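You operate a simulated robot arm through the tools that you are given. There is no shell and no other tool. Be economical: measure what you need, move in short steps, check, and stop when the job is done.

The job below is to be done with a simulated two-armed robot. You get a single attempt, and the scene is never put back.

JOB
Take the lid off the ink jar on the top of the lift table and lay it down there.

It is judged by the outcome, as a careful person would: the job done as asked, and still so three seconds after it is handed in. It fails if anything else is knocked over, pushed out of place, dropped, spilled or broken. Lids that push on must go on centred and level and be pressed home; caps that screw on are set level and turned clockwise until they are tight.

ROBOT AND FRAMES
Two 7-joint arms with two-finger parallel grippers on one trunk, on a base that drives. Base frame: it is fixed to the floor where the robot stands at the start and does not move with it; the origin is under the middle of the robot, x ahead of it, y to its left, z up; the surface under the hand at the start is at about z = 0.8. Lengths are in m, angles in degrees, forces in N, time in s.
The left shoulder is at the start at [0.07, 0.177, 1.095], the right one opposite. With the tool pointing down near the work surface each hand reaches from about 0.3 to 0.74 m from the robot's upright axis, wherever it stands, measured 20 degrees to its own side. Payload 3.43 kg a hand.
The TCP of each hand is the grasp point between the finger pads, 0.03 m short of the fingertips. In the tool frame z runs along the fingers and y along their closing line. The gripper opens to 0.094 m. The fingers are 0.028 m wide and 0.01 m thick; the gripper's body (0.05 by 0.096 m) begins 0.055 m behind the TCP.
Orientation is that of the tool frame in the base frame, as [roll, pitch, yaw] about the fixed x, y, z axes, in that order (R = Rz(yaw) Ry(pitch) Rx(roll)). With the fingers straight down and closing along the base's y, the tool's x points along the base's -x, its y along +y and its z along -z.

CONTROLS
- The arms move only by the tool step_arm. It takes "left_series", "right_series" or both (then of equal length, played together; a hand with none holds still); each is a list of rows, each a list of 6 numbers: the shift along the base's x, y, z in units of 30 mm (1.0 is 30 mm), then the turn, a rotation vector about the base's x, y, z in units of 8 degrees (1.0 is 8 degrees). In form: [[dx, dy, dz, ax, ay, az], ...]. A call has 1 to 20 rows; each row shifts and turns the commanded pose from where the row before left it. "left_gripper" and "right_gripper" are, for a hand that has rows, the finger opening in m, from 0 to 0.094, set as the call begins (left out, the last holds). A call with a number of a shift or a turn outside -1 to 1 is refused whole. Each row takes 0.2 s and may step no farther than 0.05 m and 8.6 degrees from the row before; otherwise, or with a gripper value out of range, the whole call is refused. Where a pose cannot be reached the arm comes as near as it can. A force on the tool above 40 N (or 10 N above the force at the start of the call, whichever is more), or a blocked arm, ends the call early, and 0.2 s more pass. The fingers move at their own pace (about 0.153 m/s each) and stop on an object; they squeeze with about 31 N. The grip force told is the motor's: it shows also when the fingers shut on nothing. Time passes only in rows, and 0.2 s behind the last, so rows that do not move let the fingers close. The reply holds the time, the measured pose of the TCP, the force on the tool along the base axes, the opening and the grip force, in the units named above and with some noise, with the torque about the TCP (base axes, N m) and any sound that the robot's microphone picked up, and new pictures: "show" is both (left out), scene, wrist or none (wrist: the cameras of the hands that moved).
- Cameras (640 x 400 px; columns grow to the right, rows downward): "scene" is now at [0.1259, 0.0443, 1.407]; the picture's right is [0.49, -0.87, 0.00], its down [-0.54, -0.30, -0.79] and it looks along [0.69, 0.39, -0.62] (base axes); focal length 270 px, centre (320, 200). "left" rides on the left gripper at [0.076, -0.014, -0.102] in its tool frame; the picture's right is [0.18, 0.98, 0.00], its down [-0.75, 0.14, -0.64] and it looks along [-0.63, 0.12, 0.77] (tool axes); focal length 243 px, centre (320, 200). "right" rides on the right gripper at [0.076, 0.014, -0.102] in its tool frame; the picture's right is [-0.18, 0.98, 0.00], its down [-0.75, -0.14, -0.64] and it looks along [-0.63, -0.12, 0.77] (tool axes); focal length 243 px, centre (320, 200). There is no depth. A picture from a camera that has moved, and an enlarged one, comes with that camera's place and axes in the base frame and with its lens.
- lift_body(by): slides the trunk up (or, below 0, down) by that many m; the arms and the scene camera ride with it, the base frame stays. It gives what a move gives, with no picture.
- roll_base(legs): drives the robot by 1 to 6 legs, each [ahead, turn to the left] in m and degrees, along the robot's own axes; the way and the turn of a leg run together, so that a leg with both is an arc; at most 1.5 m and 180 degrees a leg. The arms and the cameras ride along, it lands a little off, and it stops where it bumps. It gives what a move gives, and a new picture of the scene camera.
- pan_tilt(pan, tilt): turns the head with the scene camera to pan (to the left, within 86 degrees either way) and tilt (down, from -29 to 69), counted from straight ahead of the robot. It gives what a move gives, and a new picture of the scene camera.
- enlarge(camera, box): a new picture of the part [left, top, right, bottom] of that camera's present view, enlarged. No time passes.
- close_job(): hands the job in; it is judged then, once.

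Go step by step. Nothing tells you exact positions but the pictures and the camera data: compare them with the known pose of the tool, close in by small moves and look again before you grip or let go. The budget is 120 turns and 260 pictures, counting those below and the enlarged ones. Unless the task says otherwise, let go and move clear before handing in, and close with one line.

The tools are called after "Emit:" by a JSON object that holds its "api" and its "payload". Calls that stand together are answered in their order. step_arm: Moves the arms, as the interface text tells. Its arguments: {"type":"object","properties":{"left_series":{"type":"array"},"left_gripper":{"type":"number"},"right_series":{"type":"array"},"right_gripper":{"type":"number"},"show":{"type":"string","enum":["both","scene","wrist","none"]}},"required":[]} The other tools are called the same way: lift_body (by) slides the trunk up or down; roll_base (legs) drives the base; pan_tilt (pan, tilt) turns the head that bears the scene camera; enlarge (camera, box) takes an enlarged picture of a part of a camera's view; close_job () hands the job in.

At the start:

```text
time: 0.0
left_eef_pos: [0.4396, 0.3871, 1.0698]
left_ee_rot: [179.9, 0.0, -180.0]
left_ft_force: [-1.1, 0.0, 0.2]
left_torque: [0.0, 0.02, 0.01]
left_opening: 0.0939
left_grasp_force: 0.1
right_eef_pos: [0.356, 0.0328, 1.1394]
right_ee_rot: [179.9, 0.0, -179.9]
right_ft_force: [0.6, 0.4, 0.0]
right_torque: [-0.02, 0.02, 0.01]
right_opening: 0.0941
right_grasp_force: 0.0
trunk travel left (down, up): [-0.675, 0.165]
robot x, y, heading: [-0.0013, -0.0021, -0.0]
head pan, tilt: [29.3, 38.0]
```

scene: 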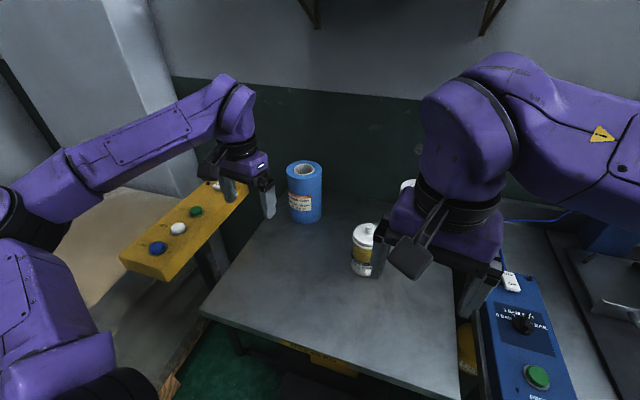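
right: 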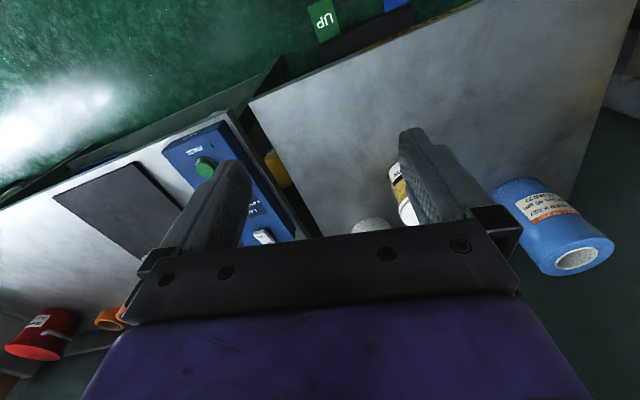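
left: 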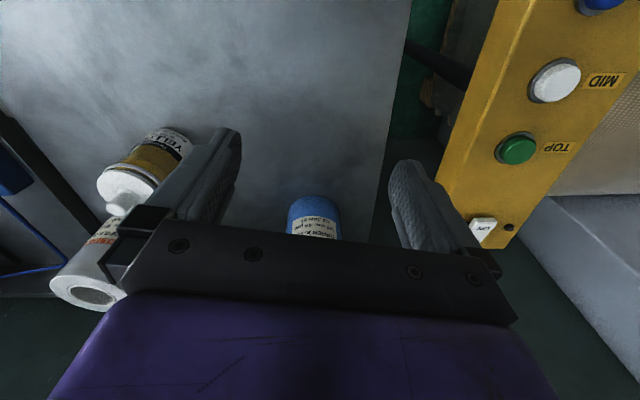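

I see a grey table with a jar (white lid, yellow label) and rolls of material. I look closer first.

Emit:
{"api": "enlarge", "payload": {"camera": "scene", "box": [270, 140, 430, 300]}}

Emit:
{"api": "enlarge", "payload": {"camera": "left", "box": [40, 100, 240, 320]}}

Emit:
{"api": "enlarge", "payload": {"camera": "scene", "box": [460, 220, 640, 400]}}

```text
2.50 times, centred on (350, 220) of scene
camera zoom: at [0.1259, 0.0443, 1.407], right [0.49, -0.87, 0.0], down [-0.54, -0.3, -0.79], along [0.69, 0.39, -0.62], focal length 676 px, centre (245, 150)
```

zoom: 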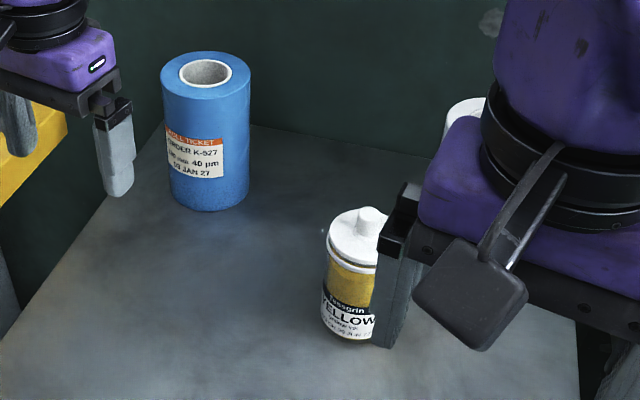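

```text
1.82 times, centred on (140, 210) of left
camera zoom: at [0.3634, 0.3742, 1.1718], right [-0.18, 0.98, 0.0], down [0.75, 0.14, 0.64], along [0.63, 0.12, -0.77], focal length 441 px, centre (647, 182)
```

zoom: 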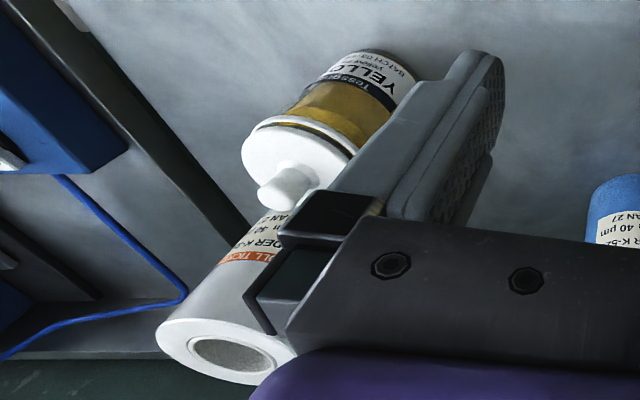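

```text
2.22 times, centred on (550, 310) of scene
camera zoom: at [0.1259, 0.0443, 1.407], right [0.49, -0.87, 0.0], down [-0.54, -0.3, -0.79], along [0.69, 0.39, -0.62], focal length 601 px, centre (-191, -44)
```

zoom: 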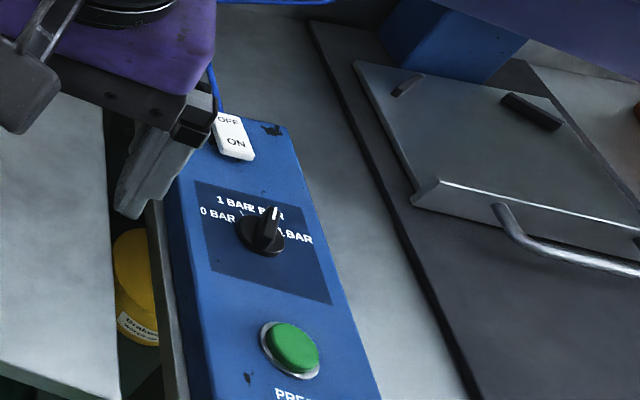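

The jar's knobbed lid top comes out at about (0.59, 0.173, 0.963), table at about z 0.80. I move the right hand out of the way, then bring the left hand above the jar.

Emit:
{"api": "step_arm", "payload": {"right_series": [[-0.3, -1, 0.2, 0, 0, 0], [-0.3, -1, 0.2, 0, 0, 0], [-0.3, -1, 0.2, 0, 0, 0], [0, -1, 0, 0, 0, 0], [0, -1, 0, 0, 0, 0]], "show": "none"}}

Emit:
{"api": "step_arm", "payload": {"left_series": [[0.6, -0.9, 0.2, 0, 0, 0], [0.6, -0.9, 0.2, 0, 0, 0], [0.6, -0.9, 0, 0, 0, 0], [0.6, -0.9, 0, 0, 0, 0], [0.6, -0.9, 0, 0, 0, 0], [0.6, -0.9, 0, 0, 0, 0], [0.6, -0.8, 0, 0, 0, 0], [0.6, -0.8, 0, 0, 0, 0], [0, 0, 0, 0, 0, 0]]}}

```text
time: 1.2
left_eef_pos: [0.4397, 0.3869, 1.07]
left_ee_rot: [-180.0, 0.0, 179.9]
left_ft_force: [0.2, -0.5, -0.1]
left_torque: [0.01, -0.01, 0.01]
left_opening: 0.0941
left_grasp_force: 0.0
right_eef_pos: [0.3294, -0.1212, 1.1568]
right_ee_rot: [179.9, -0.2, 180.0]
right_ft_force: [0.6, 0.6, -0.6]
right_torque: [0.02, 0.0, 0.0]
right_opening: 0.0936
right_grasp_force: 0.0
trunk travel left (down, up): [-0.675, 0.165]
robot x, y, heading: [-0.0045, -0.0008, -0.0]
head pan, tilt: [29.3, 38.0]
```

```text
time: 3.2
left_eef_pos: [0.5837, 0.18, 1.0793]
left_ee_rot: [179.9, 0.0, 180.0]
left_ft_force: [-0.1, -0.2, -0.4]
left_torque: [-0.02, 0.0, -0.01]
left_opening: 0.0942
left_grasp_force: 0.1
right_eef_pos: [0.3309, -0.1167, 1.1561]
right_ee_rot: [180.0, -0.1, 180.0]
right_ft_force: [-0.5, 0.7, -0.4]
right_torque: [0.0, 0.01, 0.01]
right_opening: 0.0941
right_grasp_force: 0.0
trunk travel left (down, up): [-0.675, 0.165]
robot x, y, heading: [-0.0002, 0.0011, 0.3]
head pan, tilt: [29.3, 38.0]
camera scene: at [0.1255, 0.0449, 1.407], right [0.49, -0.87, 0.0], down [-0.54, -0.3, -0.79], along [0.69, 0.38, -0.62], focal length 270 px, centre (320, 200)
camera left: at [0.5069, 0.1649, 1.1822], right [-0.18, 0.98, 0.0], down [0.75, 0.14, 0.64], along [0.63, 0.12, -0.77], focal length 243 px, centre (320, 200)
```

scene: 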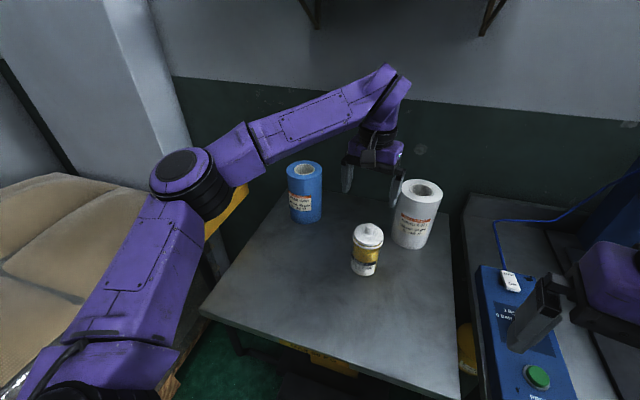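
left: 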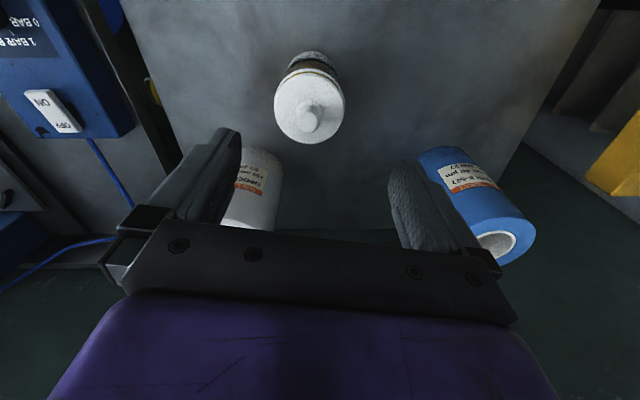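

The jar is now in plain view; I zoom on the lid in both cameras to fix its place.

Emit:
{"api": "enlarge", "payload": {"camera": "scene", "box": [320, 200, 420, 300]}}

Emit:
{"api": "enlarge", "payload": {"camera": "left", "box": [250, 30, 370, 150]}}

```text
4.00 times, centred on (370, 250) of scene
camera zoom: at [0.1255, 0.0449, 1.407], right [0.49, -0.87, 0.0], down [-0.54, -0.3, -0.79], along [0.69, 0.38, -0.62], focal length 1081 px, centre (120, 0)
```

zoom: 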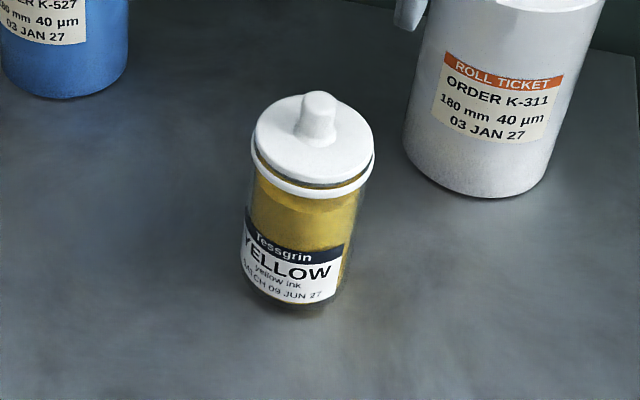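

```text
3.33 times, centred on (310, 90) of left
camera zoom: at [0.5069, 0.1649, 1.1822], right [-0.18, 0.98, 0.0], down [0.75, 0.14, 0.64], along [0.63, 0.12, -0.77], focal length 809 px, centre (353, 567)
```

zoom: 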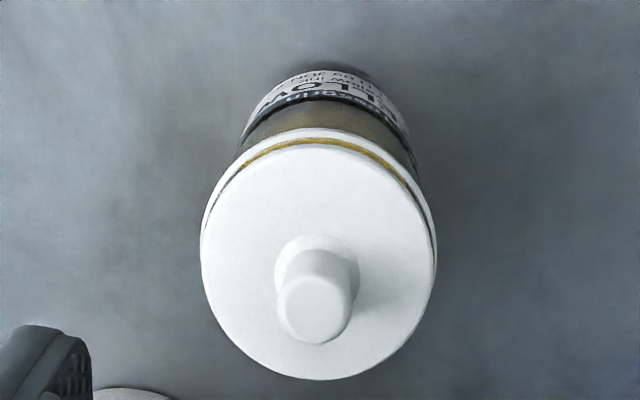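

Knob top is about (0.598, 0.171, 0.959), 21 mm wide. I centre over it and lower with the gripper part-closed, stopping short for a look.

Emit:
{"api": "step_arm", "payload": {"left_series": [[0.48, -0.3, 0, 0, 0, 0], [0, 0, -0.8, 0, 0, 0], [0, 0, -0.8, 0, 0, 0], [0, 0, -0.8, 0, 0, 0], [0, 0, 0, 0, 0, 0]], "left_gripper": 0.06}}

Emit:
{"api": "enlarge", "payload": {"camera": "scene", "box": [320, 160, 420, 260]}}

```text
time: 4.4
left_eef_pos: [0.5968, 0.1677, 1.0089]
left_ee_rot: [-179.9, -0.1, 180.0]
left_ft_force: [0.3, 0.6, 0.1]
left_torque: [-0.01, 0.01, -0.01]
left_opening: 0.06
left_grasp_force: 0.1
right_eef_pos: [0.3298, -0.1184, 1.1573]
right_ee_rot: [-179.9, 0.1, -179.9]
right_ft_force: [-0.9, -0.9, -0.1]
right_torque: [0.04, 0.01, 0.01]
right_opening: 0.0939
right_grasp_force: 0.0
trunk travel left (down, up): [-0.675, 0.165]
robot x, y, heading: [0.0023, -0.0022, 0.2]
head pan, tilt: [29.3, 38.0]
camera scene: at [0.1254, 0.0443, 1.4071], right [0.49, -0.87, 0.0], down [-0.54, -0.3, -0.79], along [0.69, 0.39, -0.62], focal length 270 px, centre (320, 200)
camera left: at [0.5211, 0.1536, 1.1111], right [-0.18, 0.98, 0.0], down [0.75, 0.14, 0.64], along [0.63, 0.12, -0.77], focal length 243 px, centre (320, 200)
```

scene: 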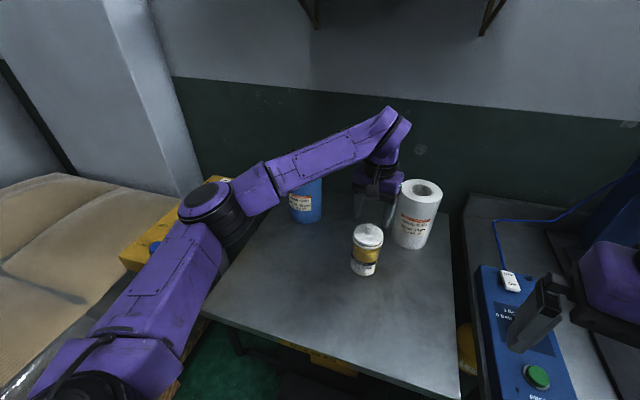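
left: 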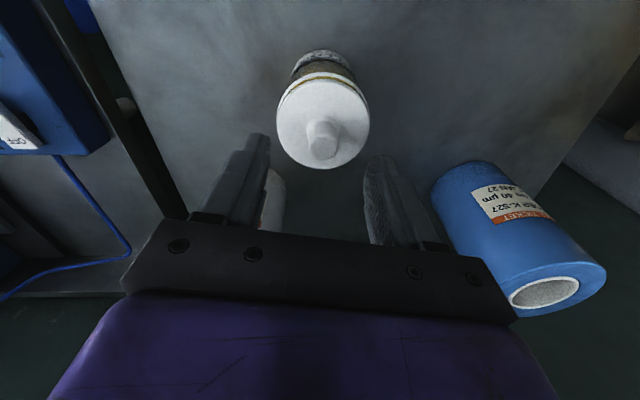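

```text
4.00 times, centred on (370, 210) of scene
camera zoom: at [0.1254, 0.0443, 1.4071], right [0.49, -0.87, 0.0], down [-0.54, -0.3, -0.79], along [0.69, 0.39, -0.62], focal length 1081 px, centre (120, 160)
```

zoom: 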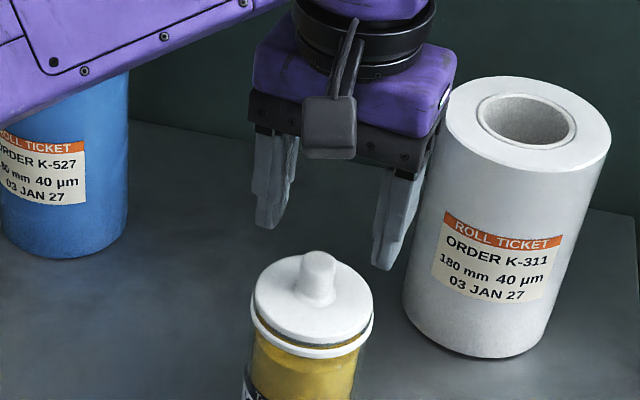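

Alignment agrees within 2 mm. I lower to put the fingertips beside the knob, then check.

Emit:
{"api": "step_arm", "payload": {"left_series": [[0, 0.05, -0.6, 0, 0, 0], [0, 0, -0.6, 0, 0, 0], [0, 0, 0, 0, 0, 0]]}}

Emit:
{"api": "enlarge", "payload": {"camera": "scene", "box": [320, 180, 420, 280]}}

Emit:
{"api": "enlarge", "payload": {"camera": "left", "box": [220, 80, 420, 240]}}

```text
time: 5.2
left_eef_pos: [0.6004, 0.1703, 0.972]
left_ee_rot: [180.0, 0.0, -179.9]
left_ft_force: [-0.2, -0.9, -0.2]
left_torque: [0.03, -0.01, -0.02]
left_opening: 0.0602
left_grasp_force: 0.1
right_eef_pos: [0.3286, -0.1184, 1.1563]
right_ee_rot: [179.9, -0.1, 180.0]
right_ft_force: [-0.2, -0.3, 0.1]
right_torque: [0.02, -0.01, 0.01]
right_opening: 0.094
right_grasp_force: 0.0
trunk travel left (down, up): [-0.675, 0.165]
robot x, y, heading: [0.0004, -0.0001, -0.2]
head pan, tilt: [29.3, 38.0]
camera scene: at [0.1257, 0.0437, 1.4071], right [0.49, -0.87, 0.0], down [-0.54, -0.3, -0.79], along [0.69, 0.39, -0.62], focal length 270 px, centre (320, 200)
camera left: at [0.5224, 0.1555, 1.0744], right [-0.18, 0.98, 0.0], down [0.75, 0.14, 0.64], along [0.63, 0.12, -0.77], focal length 243 px, centre (320, 200)
```

scene: 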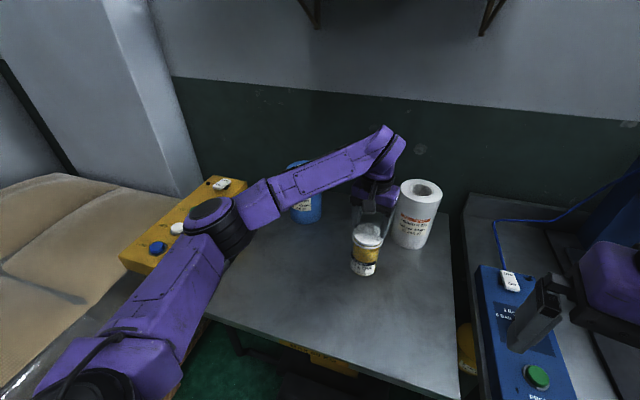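
left: 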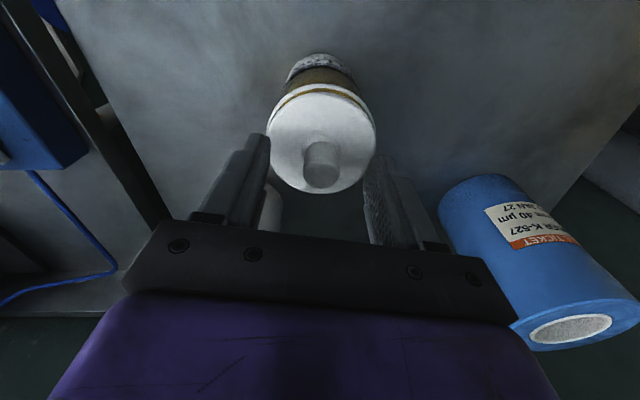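

```text
4.00 times, centred on (370, 230) of scene
camera zoom: at [0.1257, 0.0437, 1.4071], right [0.49, -0.87, 0.0], down [-0.54, -0.3, -0.79], along [0.69, 0.39, -0.62], focal length 1081 px, centre (120, 80)
```

zoom: 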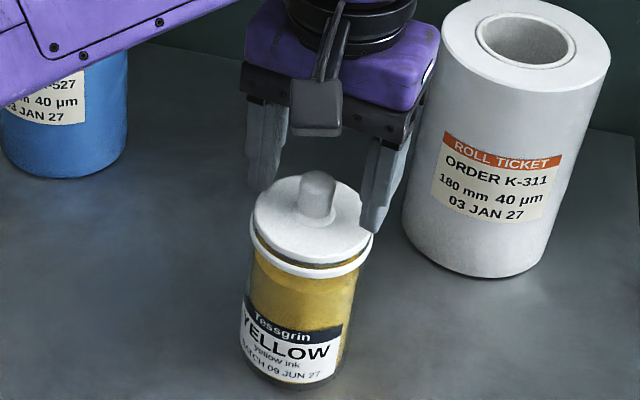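

```text
2.50 times, centred on (320, 160) of left
camera zoom: at [0.5224, 0.1555, 1.0744], right [-0.18, 0.98, 0.0], down [0.75, 0.14, 0.64], along [0.63, 0.12, -0.77], focal length 606 px, centre (320, 300)
```

zoom: 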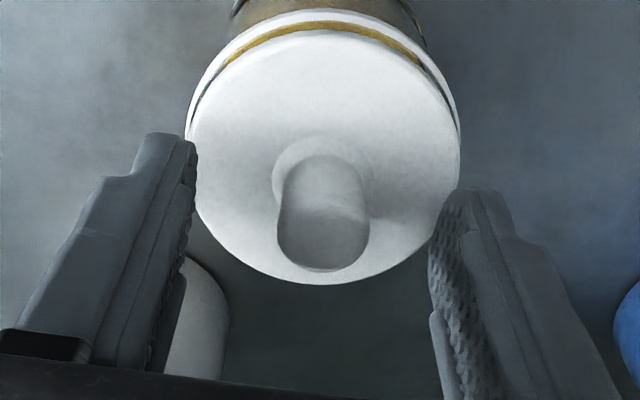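

Fingers straddle the knob just above the lid plate. I close on the knob.

Emit:
{"api": "step_arm", "payload": {"left_series": [[0, 0, 0, 0, 0, 0], [0, 0, 0, 0, 0, 0], [0, 0, 0, 0, 0, 0]], "left_gripper": 0.0, "show": "wrist"}}

Emit:
{"api": "enlarge", "payload": {"camera": "scene", "box": [320, 180, 420, 280]}}

```text
time: 6.0
left_eef_pos: [0.5995, 0.1713, 0.9724]
left_ee_rot: [180.0, 0.0, -180.0]
left_ft_force: [0.3, 0.5, -0.5]
left_torque: [0.03, 0.02, -0.05]
left_opening: 0.0201
left_grasp_force: 30.6
right_eef_pos: [0.3303, -0.1184, 1.1566]
right_ee_rot: [-180.0, -0.1, -180.0]
right_ft_force: [0.2, -0.6, 0.3]
right_torque: [0.02, 0.01, -0.05]
right_opening: 0.0939
right_grasp_force: 0.0
trunk travel left (down, up): [-0.675, 0.165]
robot x, y, heading: [0.0011, 0.0013, 0.4]
head pan, tilt: [29.3, 38.0]
heard: snap
camera left: at [0.5226, 0.1558, 1.0744], right [-0.18, 0.98, 0.0], down [0.75, 0.14, 0.64], along [0.63, 0.12, -0.77], focal length 243 px, centre (320, 200)
```

left: 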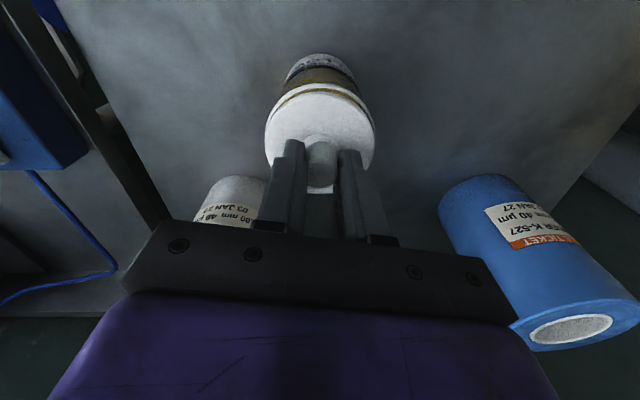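

```text
4.00 times, centred on (370, 230) of scene
camera zoom: at [0.126, 0.0442, 1.407], right [0.49, -0.87, 0.0], down [-0.54, -0.3, -0.79], along [0.69, 0.39, -0.62], focal length 1081 px, centre (120, 80)
```

zoom: 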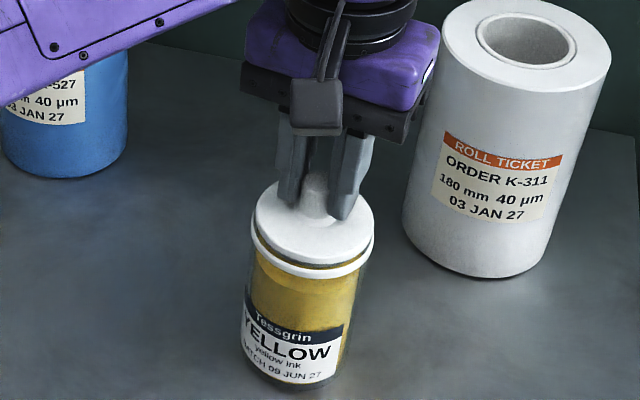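

The knob is held (opening 20 mm, a "snap" was heard). I lift by a few mm and watch the force and whether the jar comes along.

Emit:
{"api": "step_arm", "payload": {"left_series": [[0, 0, 0.1, 0, 0, 0], [0, 0, 0.1, 0, 0, 0], [0, 0, 0, 0, 0, 0]], "show": "wrist"}}

Emit:
{"api": "enlarge", "payload": {"camera": "scene", "box": [320, 180, 420, 280]}}

```text
time: 6.8
left_eef_pos: [0.5984, 0.1707, 0.9784]
left_ee_rot: [-179.9, 0.0, 180.0]
left_ft_force: [0.2, -0.1, -0.3]
left_torque: [-0.03, 0.01, 0.02]
left_opening: 0.0204
left_grasp_force: 30.8
right_eef_pos: [0.3302, -0.1186, 1.1566]
right_ee_rot: [-180.0, -0.1, 180.0]
right_ft_force: [0.0, 0.0, -0.3]
right_torque: [0.03, -0.02, 0.01]
right_opening: 0.0942
right_grasp_force: 0.0
trunk travel left (down, up): [-0.675, 0.165]
robot x, y, heading: [0.0005, 0.0009, -0.2]
head pan, tilt: [29.3, 38.0]
camera left: at [0.5219, 0.1561, 1.0813], right [-0.18, 0.98, 0.0], down [0.75, 0.14, 0.64], along [0.63, 0.12, -0.77], focal length 243 px, centre (320, 200)
```

left: 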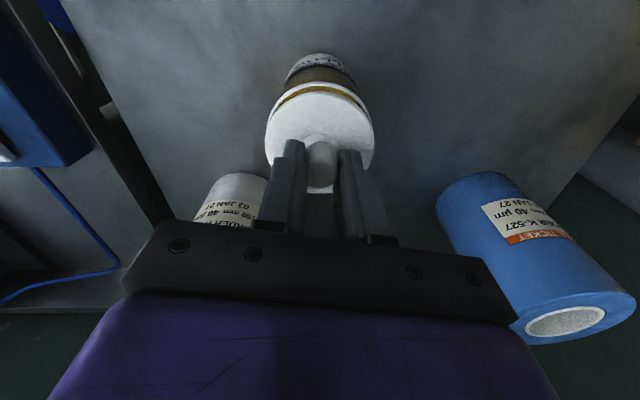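

```text
4.00 times, centred on (370, 230) of scene
camera zoom: at [0.126, 0.044, 1.407], right [0.49, -0.87, 0.0], down [-0.54, -0.3, -0.79], along [0.69, 0.39, -0.62], focal length 1081 px, centre (120, 80)
```

zoom: 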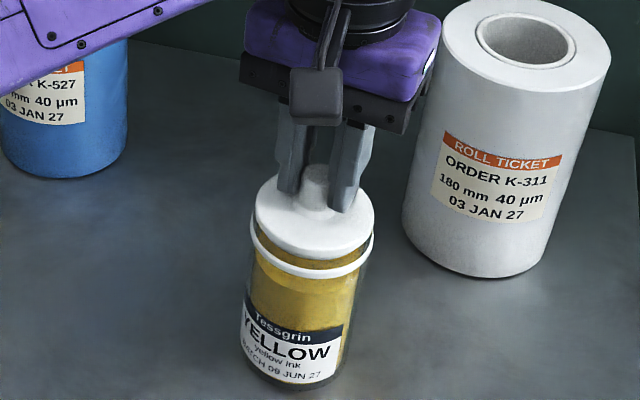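

The lid comes off freely and the jar stays put. I lift it clear and look at its underside depth.

Emit:
{"api": "step_arm", "payload": {"left_series": [[0, 0, 0.3, 0, 0, 0], [0, 0, 0.5, 0, 0, 0], [0, 0, 0.7, 0, 0, 0], [0, 0, 0.7, 0, 0, 0], [0, 0, 0.5, 0, 0, 0], [0, 0, 0, 0, 0, 0]], "show": "wrist"}}

Emit:
{"api": "enlarge", "payload": {"camera": "scene", "box": [320, 160, 420, 260]}}

```text
time: 8.2
left_eef_pos: [0.599, 0.1707, 1.0598]
left_ee_rot: [180.0, 0.0, -180.0]
left_ft_force: [-0.6, 0.5, 0.2]
left_torque: [-0.02, -0.06, 0.03]
left_opening: 0.0205
left_grasp_force: 30.7
right_eef_pos: [0.3294, -0.1171, 1.1565]
right_ee_rot: [-180.0, -0.2, -179.9]
right_ft_force: [0.6, 0.0, 0.0]
right_torque: [-0.02, 0.01, -0.01]
right_opening: 0.0941
right_grasp_force: 0.1
trunk travel left (down, up): [-0.675, 0.165]
robot x, y, heading: [-0.0027, 0.0014, -0.2]
head pan, tilt: [29.3, 38.0]
camera left: at [0.5221, 0.1561, 1.1622], right [-0.18, 0.98, 0.0], down [0.75, 0.14, 0.64], along [0.63, 0.12, -0.77], focal length 243 px, centre (320, 200)
```

left: 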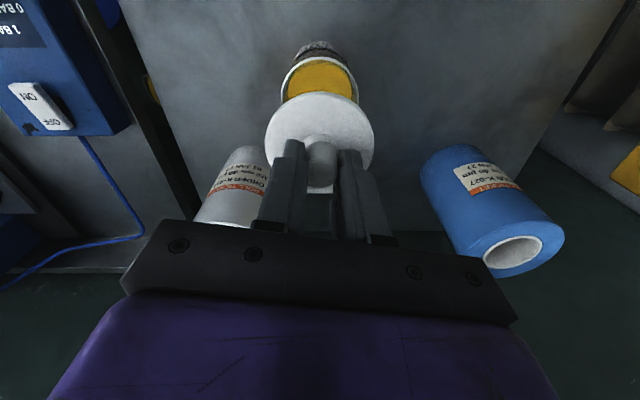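

```text
4.00 times, centred on (370, 210) of scene
camera zoom: at [0.1262, 0.0442, 1.407], right [0.49, -0.87, 0.0], down [-0.54, -0.3, -0.79], along [0.69, 0.39, -0.62], focal length 1081 px, centre (120, 160)
```

zoom: 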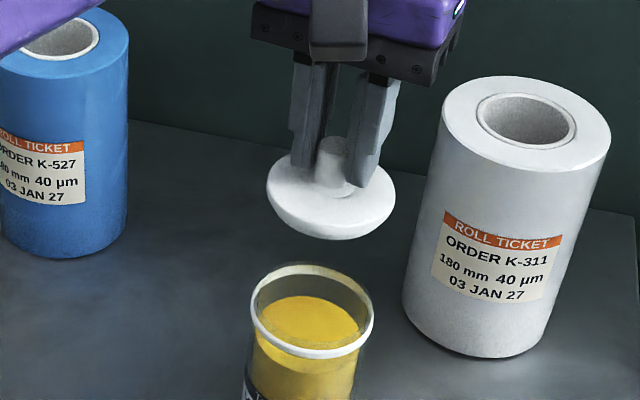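

Lid is free in the grip. I carry it level to open table at about (0.48, 0.25) at height and check the elbow against the button box.

Emit:
{"api": "step_arm", "payload": {"left_series": [[-0.7, 0.5, 0, 0, 0, 0], [-0.7, 0.5, 0, 0, 0, 0], [-0.7, 0.5, 0, 0, 0, 0], [-0.7, 0.5, 0, 0, 0, 0], [-0.7, 0.5, 0, 0, 0, 0], [-0.4, 0.3, 0, 0, 0, 0], [0, 0, 0, 0, 0, 0]]}}

```text
time: 9.8
left_eef_pos: [0.4822, 0.2552, 1.0597]
left_ee_rot: [-180.0, 0.1, -180.0]
left_ft_force: [-0.1, 0.1, -1.4]
left_torque: [-0.02, 0.02, 0.03]
left_opening: 0.0206
left_grasp_force: 30.9
right_eef_pos: [0.3312, -0.1177, 1.1575]
right_ee_rot: [179.8, -0.2, 180.0]
right_ft_force: [0.0, -0.2, 0.9]
right_torque: [0.01, -0.01, -0.01]
right_opening: 0.094
right_grasp_force: 0.1
trunk travel left (down, up): [-0.675, 0.165]
robot x, y, heading: [0.0021, 0.0016, 0.0]
head pan, tilt: [29.3, 38.0]
camera scene: at [0.1262, 0.0439, 1.407], right [0.49, -0.87, 0.0], down [-0.54, -0.3, -0.79], along [0.69, 0.39, -0.62], focal length 270 px, centre (320, 200)
camera left: at [0.4049, 0.2412, 1.1622], right [-0.18, 0.98, 0.0], down [0.75, 0.14, 0.64], along [0.63, 0.12, -0.77], focal length 243 px, centre (320, 200)
```

scene: 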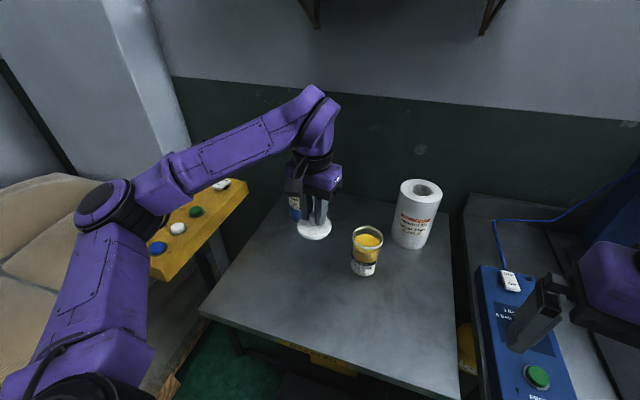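
left: 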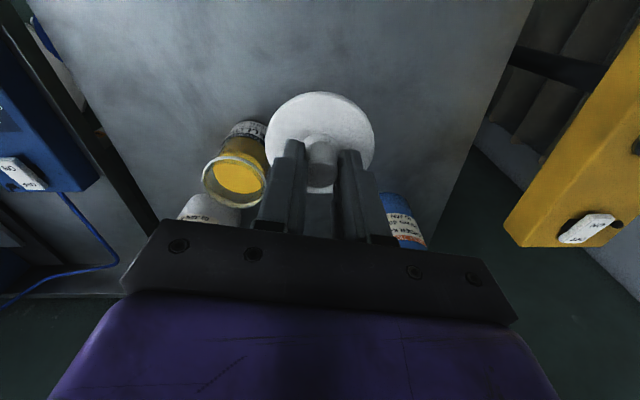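

The elbow looks well above and inboard of the yellow button box (box top about z 0.91, y > 0.57). I descend in stages.

Emit:
{"api": "step_arm", "payload": {"left_series": [[0, 0, -0.8, 0, 0, 0], [0, 0, -0.8, 0, 0, 0], [0, 0, -0.8, 0, 0, 0], [0, 0, -0.8, 0, 0, 0], [0, 0, 0, 0, 0, 0]]}}

```text
time: 11.0
left_eef_pos: [0.48, 0.2546, 0.9642]
left_ee_rot: [180.0, 0.0, 180.0]
left_ft_force: [0.1, -0.4, -1.0]
left_torque: [0.03, -0.03, 0.01]
left_opening: 0.0204
left_grasp_force: 31.5
right_eef_pos: [0.3298, -0.1183, 1.1563]
right_ee_rot: [180.0, -0.1, -180.0]
right_ft_force: [-0.7, -0.4, -0.2]
right_torque: [0.01, 0.01, 0.03]
right_opening: 0.0941
right_grasp_force: 0.1
trunk travel left (down, up): [-0.675, 0.165]
robot x, y, heading: [0.0008, -0.0037, -0.1]
head pan, tilt: [29.3, 38.0]
camera scene: at [0.1256, 0.0439, 1.407], right [0.49, -0.87, 0.0], down [-0.54, -0.3, -0.79], along [0.69, 0.39, -0.62], focal length 270 px, centre (320, 200)
camera left: at [0.4036, 0.2395, 1.0665], right [-0.18, 0.98, 0.0], down [0.75, 0.14, 0.64], along [0.63, 0.12, -0.77], focal length 243 px, centre (320, 200)
```

scene: 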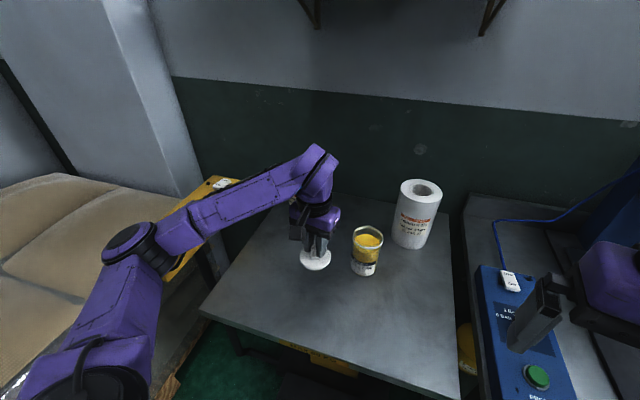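
left: 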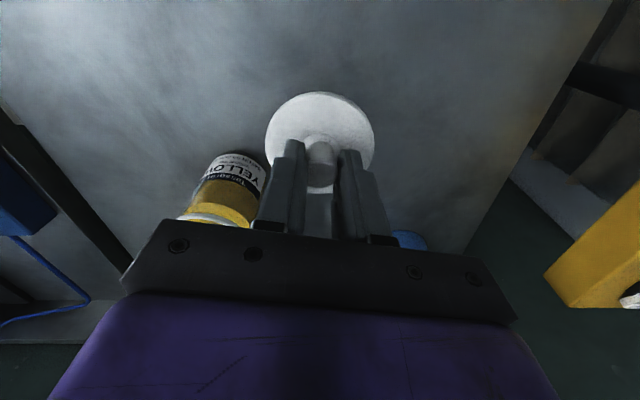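

The elbow swings inboard as the hand sinks, so it is clear of the box. I continue down to just above the table, drawing slightly away from the jar.

Emit:
{"api": "step_arm", "payload": {"left_series": [[-0.5, 0.2, -0.5, 0, 0, 0], [0, 0, -0.7, 0, 0, 0], [0, 0, -0.7, 0, 0, 0], [0, 0, -0.7, 0, 0, 0], [0, 0, -0.2, 0, 0, 0], [0, 0, 0, 0, 0, 0]]}}

Emit:
{"api": "enlarge", "payload": {"camera": "scene", "box": [260, 220, 380, 320]}}

```text
time: 12.4
left_eef_pos: [0.4665, 0.2601, 0.8796]
left_ee_rot: [-180.0, 0.0, -179.9]
left_ft_force: [-0.1, 0.0, -1.2]
left_torque: [0.02, 0.02, 0.02]
left_opening: 0.0203
left_grasp_force: 31.4
right_eef_pos: [0.3294, -0.1174, 1.1563]
right_ee_rot: [180.0, 0.0, 179.9]
right_ft_force: [0.1, 0.2, 0.7]
right_torque: [-0.01, 0.0, 0.01]
right_opening: 0.0944
right_grasp_force: 0.1
trunk travel left (down, up): [-0.675, 0.165]
robot x, y, heading: [0.0028, -0.0018, -0.1]
head pan, tilt: [29.3, 38.0]
camera scene: at [0.1259, 0.0442, 1.407], right [0.49, -0.87, 0.0], down [-0.54, -0.3, -0.79], along [0.69, 0.39, -0.62], focal length 270 px, centre (320, 200)
camera left: at [0.3897, 0.2466, 0.9827], right [-0.18, 0.98, 0.0], down [0.75, 0.14, 0.64], along [0.63, 0.12, -0.77], focal length 243 px, centre (320, 200)
```

scene: 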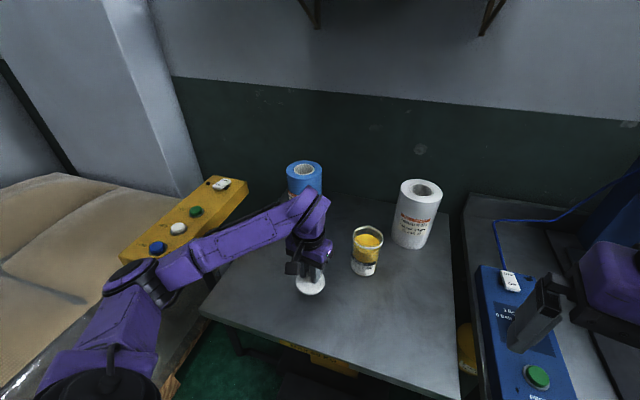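
left: 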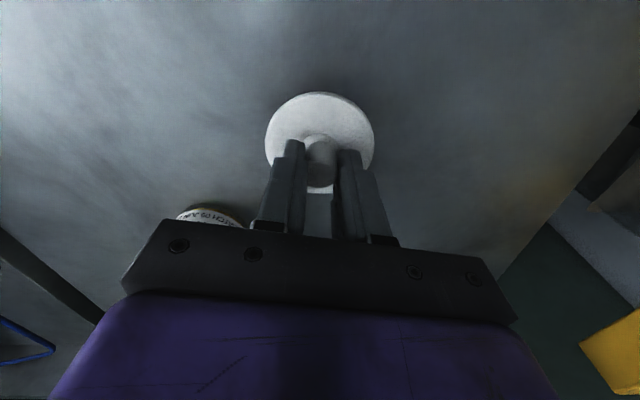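

```text
4.00 times, centred on (320, 270) of scene
camera zoom: at [0.1259, 0.0442, 1.407], right [0.49, -0.87, 0.0], down [-0.54, -0.3, -0.79], along [0.69, 0.39, -0.62], focal length 1081 px, centre (320, -80)
```

zoom: 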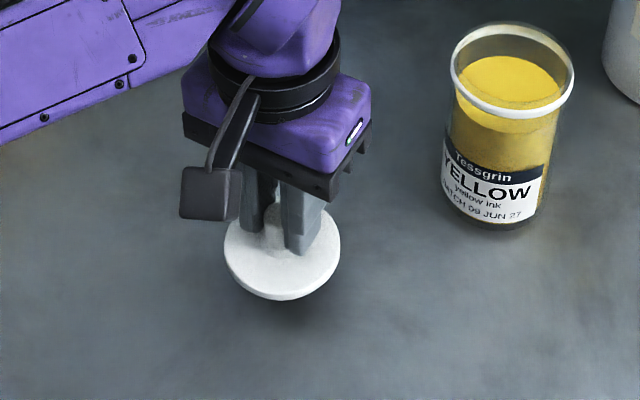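

The lid hangs about 25–30 mm above the table. I go down in 3 mm steps, watching the force.

Emit:
{"api": "step_arm", "payload": {"left_series": [[0, 0, -0.2, 0, 0, 0], [0, 0, -0.2, 0, 0, 0], [0, 0, -0.1, 0, 0, 0], [0, 0, -0.1, 0, 0, 0], [0, 0, 0, 0, 0, 0]], "show": "none"}}

Emit:
{"api": "enlarge", "payload": {"camera": "scene", "box": [260, 250, 360, 320]}}

```text
time: 13.6
left_eef_pos: [0.4658, 0.2612, 0.8613]
left_ee_rot: [180.0, 0.1, 180.0]
left_ft_force: [-0.4, -0.2, -0.1]
left_torque: [0.02, -0.01, 0.02]
left_opening: 0.0206
left_grasp_force: 31.1
right_eef_pos: [0.3296, -0.118, 1.1571]
right_ee_rot: [180.0, -0.2, -180.0]
right_ft_force: [-0.2, -0.3, 0.1]
right_torque: [-0.01, 0.01, -0.01]
right_opening: 0.094
right_grasp_force: 0.1
trunk travel left (down, up): [-0.675, 0.165]
robot x, y, heading: [0.0002, -0.0032, -0.1]
head pan, tilt: [29.3, 38.0]
```

```text
5.71 times, centred on (310, 285) of scene
camera zoom: at [0.1259, 0.0441, 1.407], right [0.49, -0.87, 0.0], down [-0.54, -0.3, -0.79], along [0.69, 0.39, -0.62], focal length 1545 px, centre (377, -286)
```

zoom: 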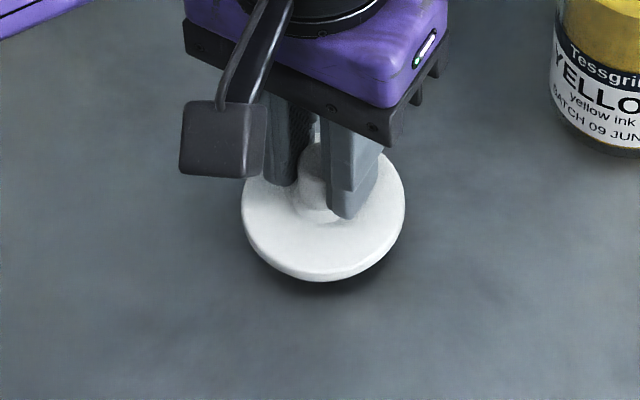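

Still a small gap under the lid and no contact force. I continue in 2 mm steps.

Emit:
{"api": "step_arm", "payload": {"left_series": [[0, 0, -0.07, 0, 0, 0], [0, 0, -0.07, 0, 0, 0], [0, 0, -0.07, 0, 0, 0], [0, 0, 0, 0, 0, 0]], "show": "none"}}

Emit:
{"api": "enlarge", "payload": {"camera": "scene", "box": [260, 250, 360, 320]}}

```text
time: 14.6
left_eef_pos: [0.4659, 0.2606, 0.8552]
left_ee_rot: [-179.9, 0.1, -180.0]
left_ft_force: [-0.5, 0.1, -0.4]
left_torque: [0.03, -0.01, 0.01]
left_opening: 0.0204
left_grasp_force: 31.4
right_eef_pos: [0.3305, -0.1184, 1.1561]
right_ee_rot: [-180.0, -0.1, -180.0]
right_ft_force: [0.5, -0.2, 0.2]
right_torque: [0.0, 0.0, 0.0]
right_opening: 0.094
right_grasp_force: 0.0
trunk travel left (down, up): [-0.675, 0.165]
robot x, y, heading: [0.0012, 0.0026, -0.0]
head pan, tilt: [29.3, 38.0]
```

```text
5.71 times, centred on (310, 285) of scene
camera zoom: at [0.1259, 0.0441, 1.407], right [0.49, -0.87, 0.0], down [-0.54, -0.3, -0.79], along [0.69, 0.39, -0.62], focal length 1545 px, centre (377, -286)
```

zoom: 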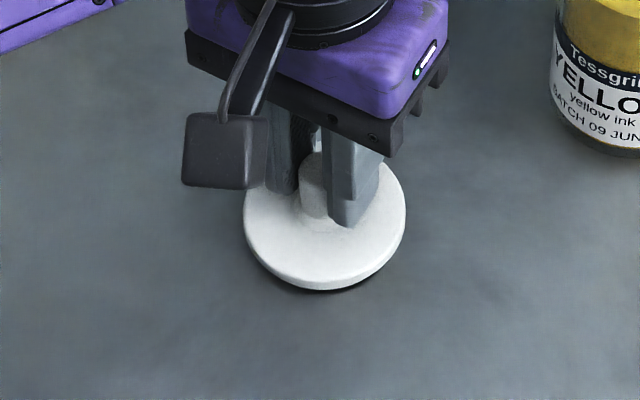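

The gap is down to a few millimetres. I keep going in small steps until it touches.

Emit:
{"api": "step_arm", "payload": {"left_series": [[0, 0, -0.05, 0, 0, 0], [0, 0, -0.05, 0, 0, 0], [0, 0, 0, 0, 0, 0]], "show": "none"}}

Emit:
{"api": "enlarge", "payload": {"camera": "scene", "box": [260, 250, 360, 320]}}

```text
time: 15.4
left_eef_pos: [0.4657, 0.2608, 0.8536]
left_ee_rot: [180.0, 0.1, -180.0]
left_ft_force: [0.7, -0.5, 5.5]
left_torque: [-0.05, 0.0, 0.03]
left_opening: 0.0202
left_grasp_force: 30.7
right_eef_pos: [0.3299, -0.1176, 1.1569]
right_ee_rot: [179.8, 0.0, -180.0]
right_ft_force: [-0.4, -0.5, 0.3]
right_torque: [0.01, -0.02, -0.04]
right_opening: 0.0942
right_grasp_force: 0.1
trunk travel left (down, up): [-0.675, 0.165]
robot x, y, heading: [0.0009, 0.0004, -0.1]
head pan, tilt: [29.3, 38.0]
```

```text
5.71 times, centred on (310, 285) of scene
camera zoom: at [0.1252, 0.0438, 1.4072], right [0.49, -0.87, 0.0], down [-0.54, -0.3, -0.79], along [0.69, 0.39, -0.62], focal length 1545 px, centre (377, -286)
```

zoom: 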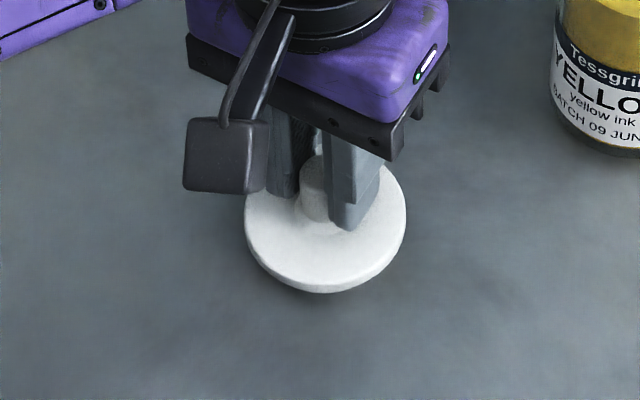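

The lid is on the table (5.5 N contact). I release and rise straight up.

Emit:
{"api": "step_arm", "payload": {"left_series": [[0, 0, 0, 0, 0, 0], [0, 0, 0, 0, 0, 0]], "left_gripper": 0.06, "show": "wrist"}}

Emit:
{"api": "step_arm", "payload": {"left_series": [[0, 0, 0.3, 0, 0, 0], [0, 0, 0.6, 0, 0, 0], [0, 0, 0.8, 0, 0, 0], [0, 0, 0.8, 0, 0, 0], [0, 0, 0.8, 0, 0, 0], [0, 0, 0.8, 0, 0, 0], [0, 0, 0.8, 0, 0, 0], [0, 0, 0, 0, 0, 0]]}}

```text
time: 16.0
left_eef_pos: [0.4664, 0.2595, 0.8529]
left_ee_rot: [180.0, 0.0, -180.0]
left_ft_force: [0.1, 0.9, -0.4]
left_torque: [0.01, -0.03, 0.04]
left_opening: 0.0599
left_grasp_force: 0.1
right_eef_pos: [0.3311, -0.1189, 1.1566]
right_ee_rot: [-180.0, -0.1, 179.9]
right_ft_force: [-0.3, 0.2, -0.9]
right_torque: [0.0, 0.01, -0.02]
right_opening: 0.0938
right_grasp_force: 0.1
trunk travel left (down, up): [-0.675, 0.165]
robot x, y, heading: [0.0014, -0.0017, -0.2]
head pan, tilt: [29.3, 38.0]
camera left: at [0.3895, 0.2462, 0.9557], right [-0.18, 0.98, 0.0], down [0.75, 0.14, 0.64], along [0.63, 0.12, -0.77], focal length 243 px, centre (320, 200)
```

left: 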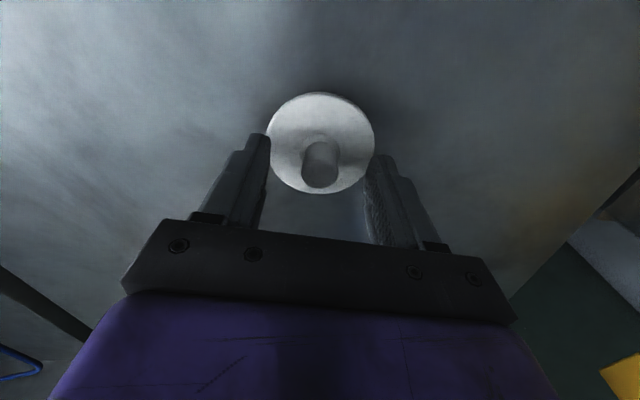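

```text
time: 17.8
left_eef_pos: [0.4666, 0.2602, 0.9999]
left_ee_rot: [-180.0, 0.1, 180.0]
left_ft_force: [-0.9, 0.6, 0.0]
left_torque: [-0.03, -0.01, 0.0]
left_opening: 0.0601
left_grasp_force: 0.0
right_eef_pos: [0.3307, -0.1177, 1.1569]
right_ee_rot: [179.9, -0.1, 180.0]
right_ft_force: [1.0, 0.1, -0.2]
right_torque: [-0.01, -0.01, -0.01]
right_opening: 0.094
right_grasp_force: 0.3
trunk travel left (down, up): [-0.675, 0.165]
robot x, y, heading: [-0.0004, 0.0033, -0.3]
head pan, tilt: [29.3, 38.0]
camera scene: at [0.126, 0.0444, 1.407], right [0.49, -0.87, 0.0], down [-0.54, -0.3, -0.79], along [0.69, 0.39, -0.62], focal length 270 px, centre (320, 200)
camera left: at [0.3895, 0.2454, 1.1024], right [-0.18, 0.98, 0.0], down [0.75, 0.14, 0.64], along [0.63, 0.12, -0.77], focal length 243 px, centre (320, 200)
```

scene: 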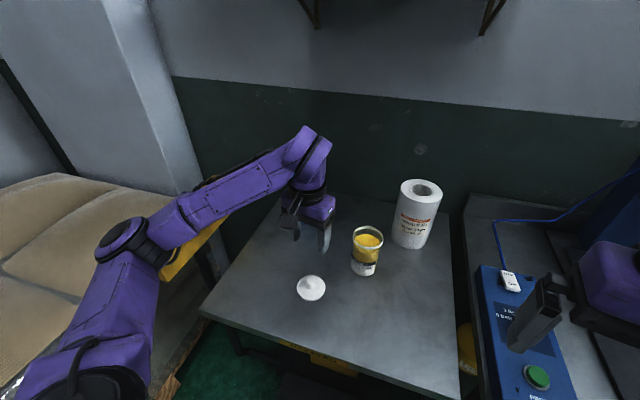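
left: 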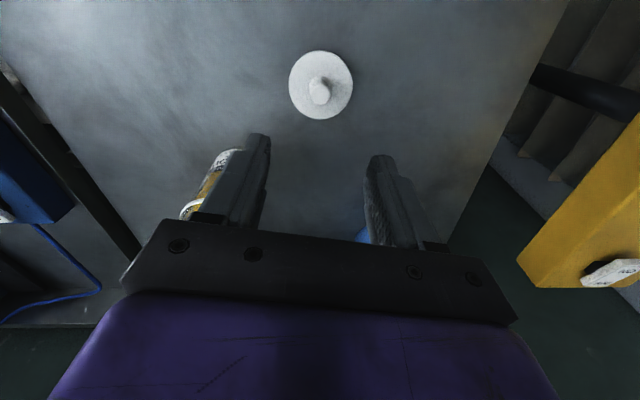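

The lid lies flat on the table, the open jar stands where it was and the hand is clear, so I hand the job in.

Emit:
{"api": "close_job", "payload": {}}

```text
The job is handed in.
```

The lid is off the ink jar and lies flat, knob up, on the lift table beside it. The jar stayed upright with no ink spilled, and nothing else was touched. I heard a snap as the gripper closed on the knob, but the lid then came off freely and I saw no damage.
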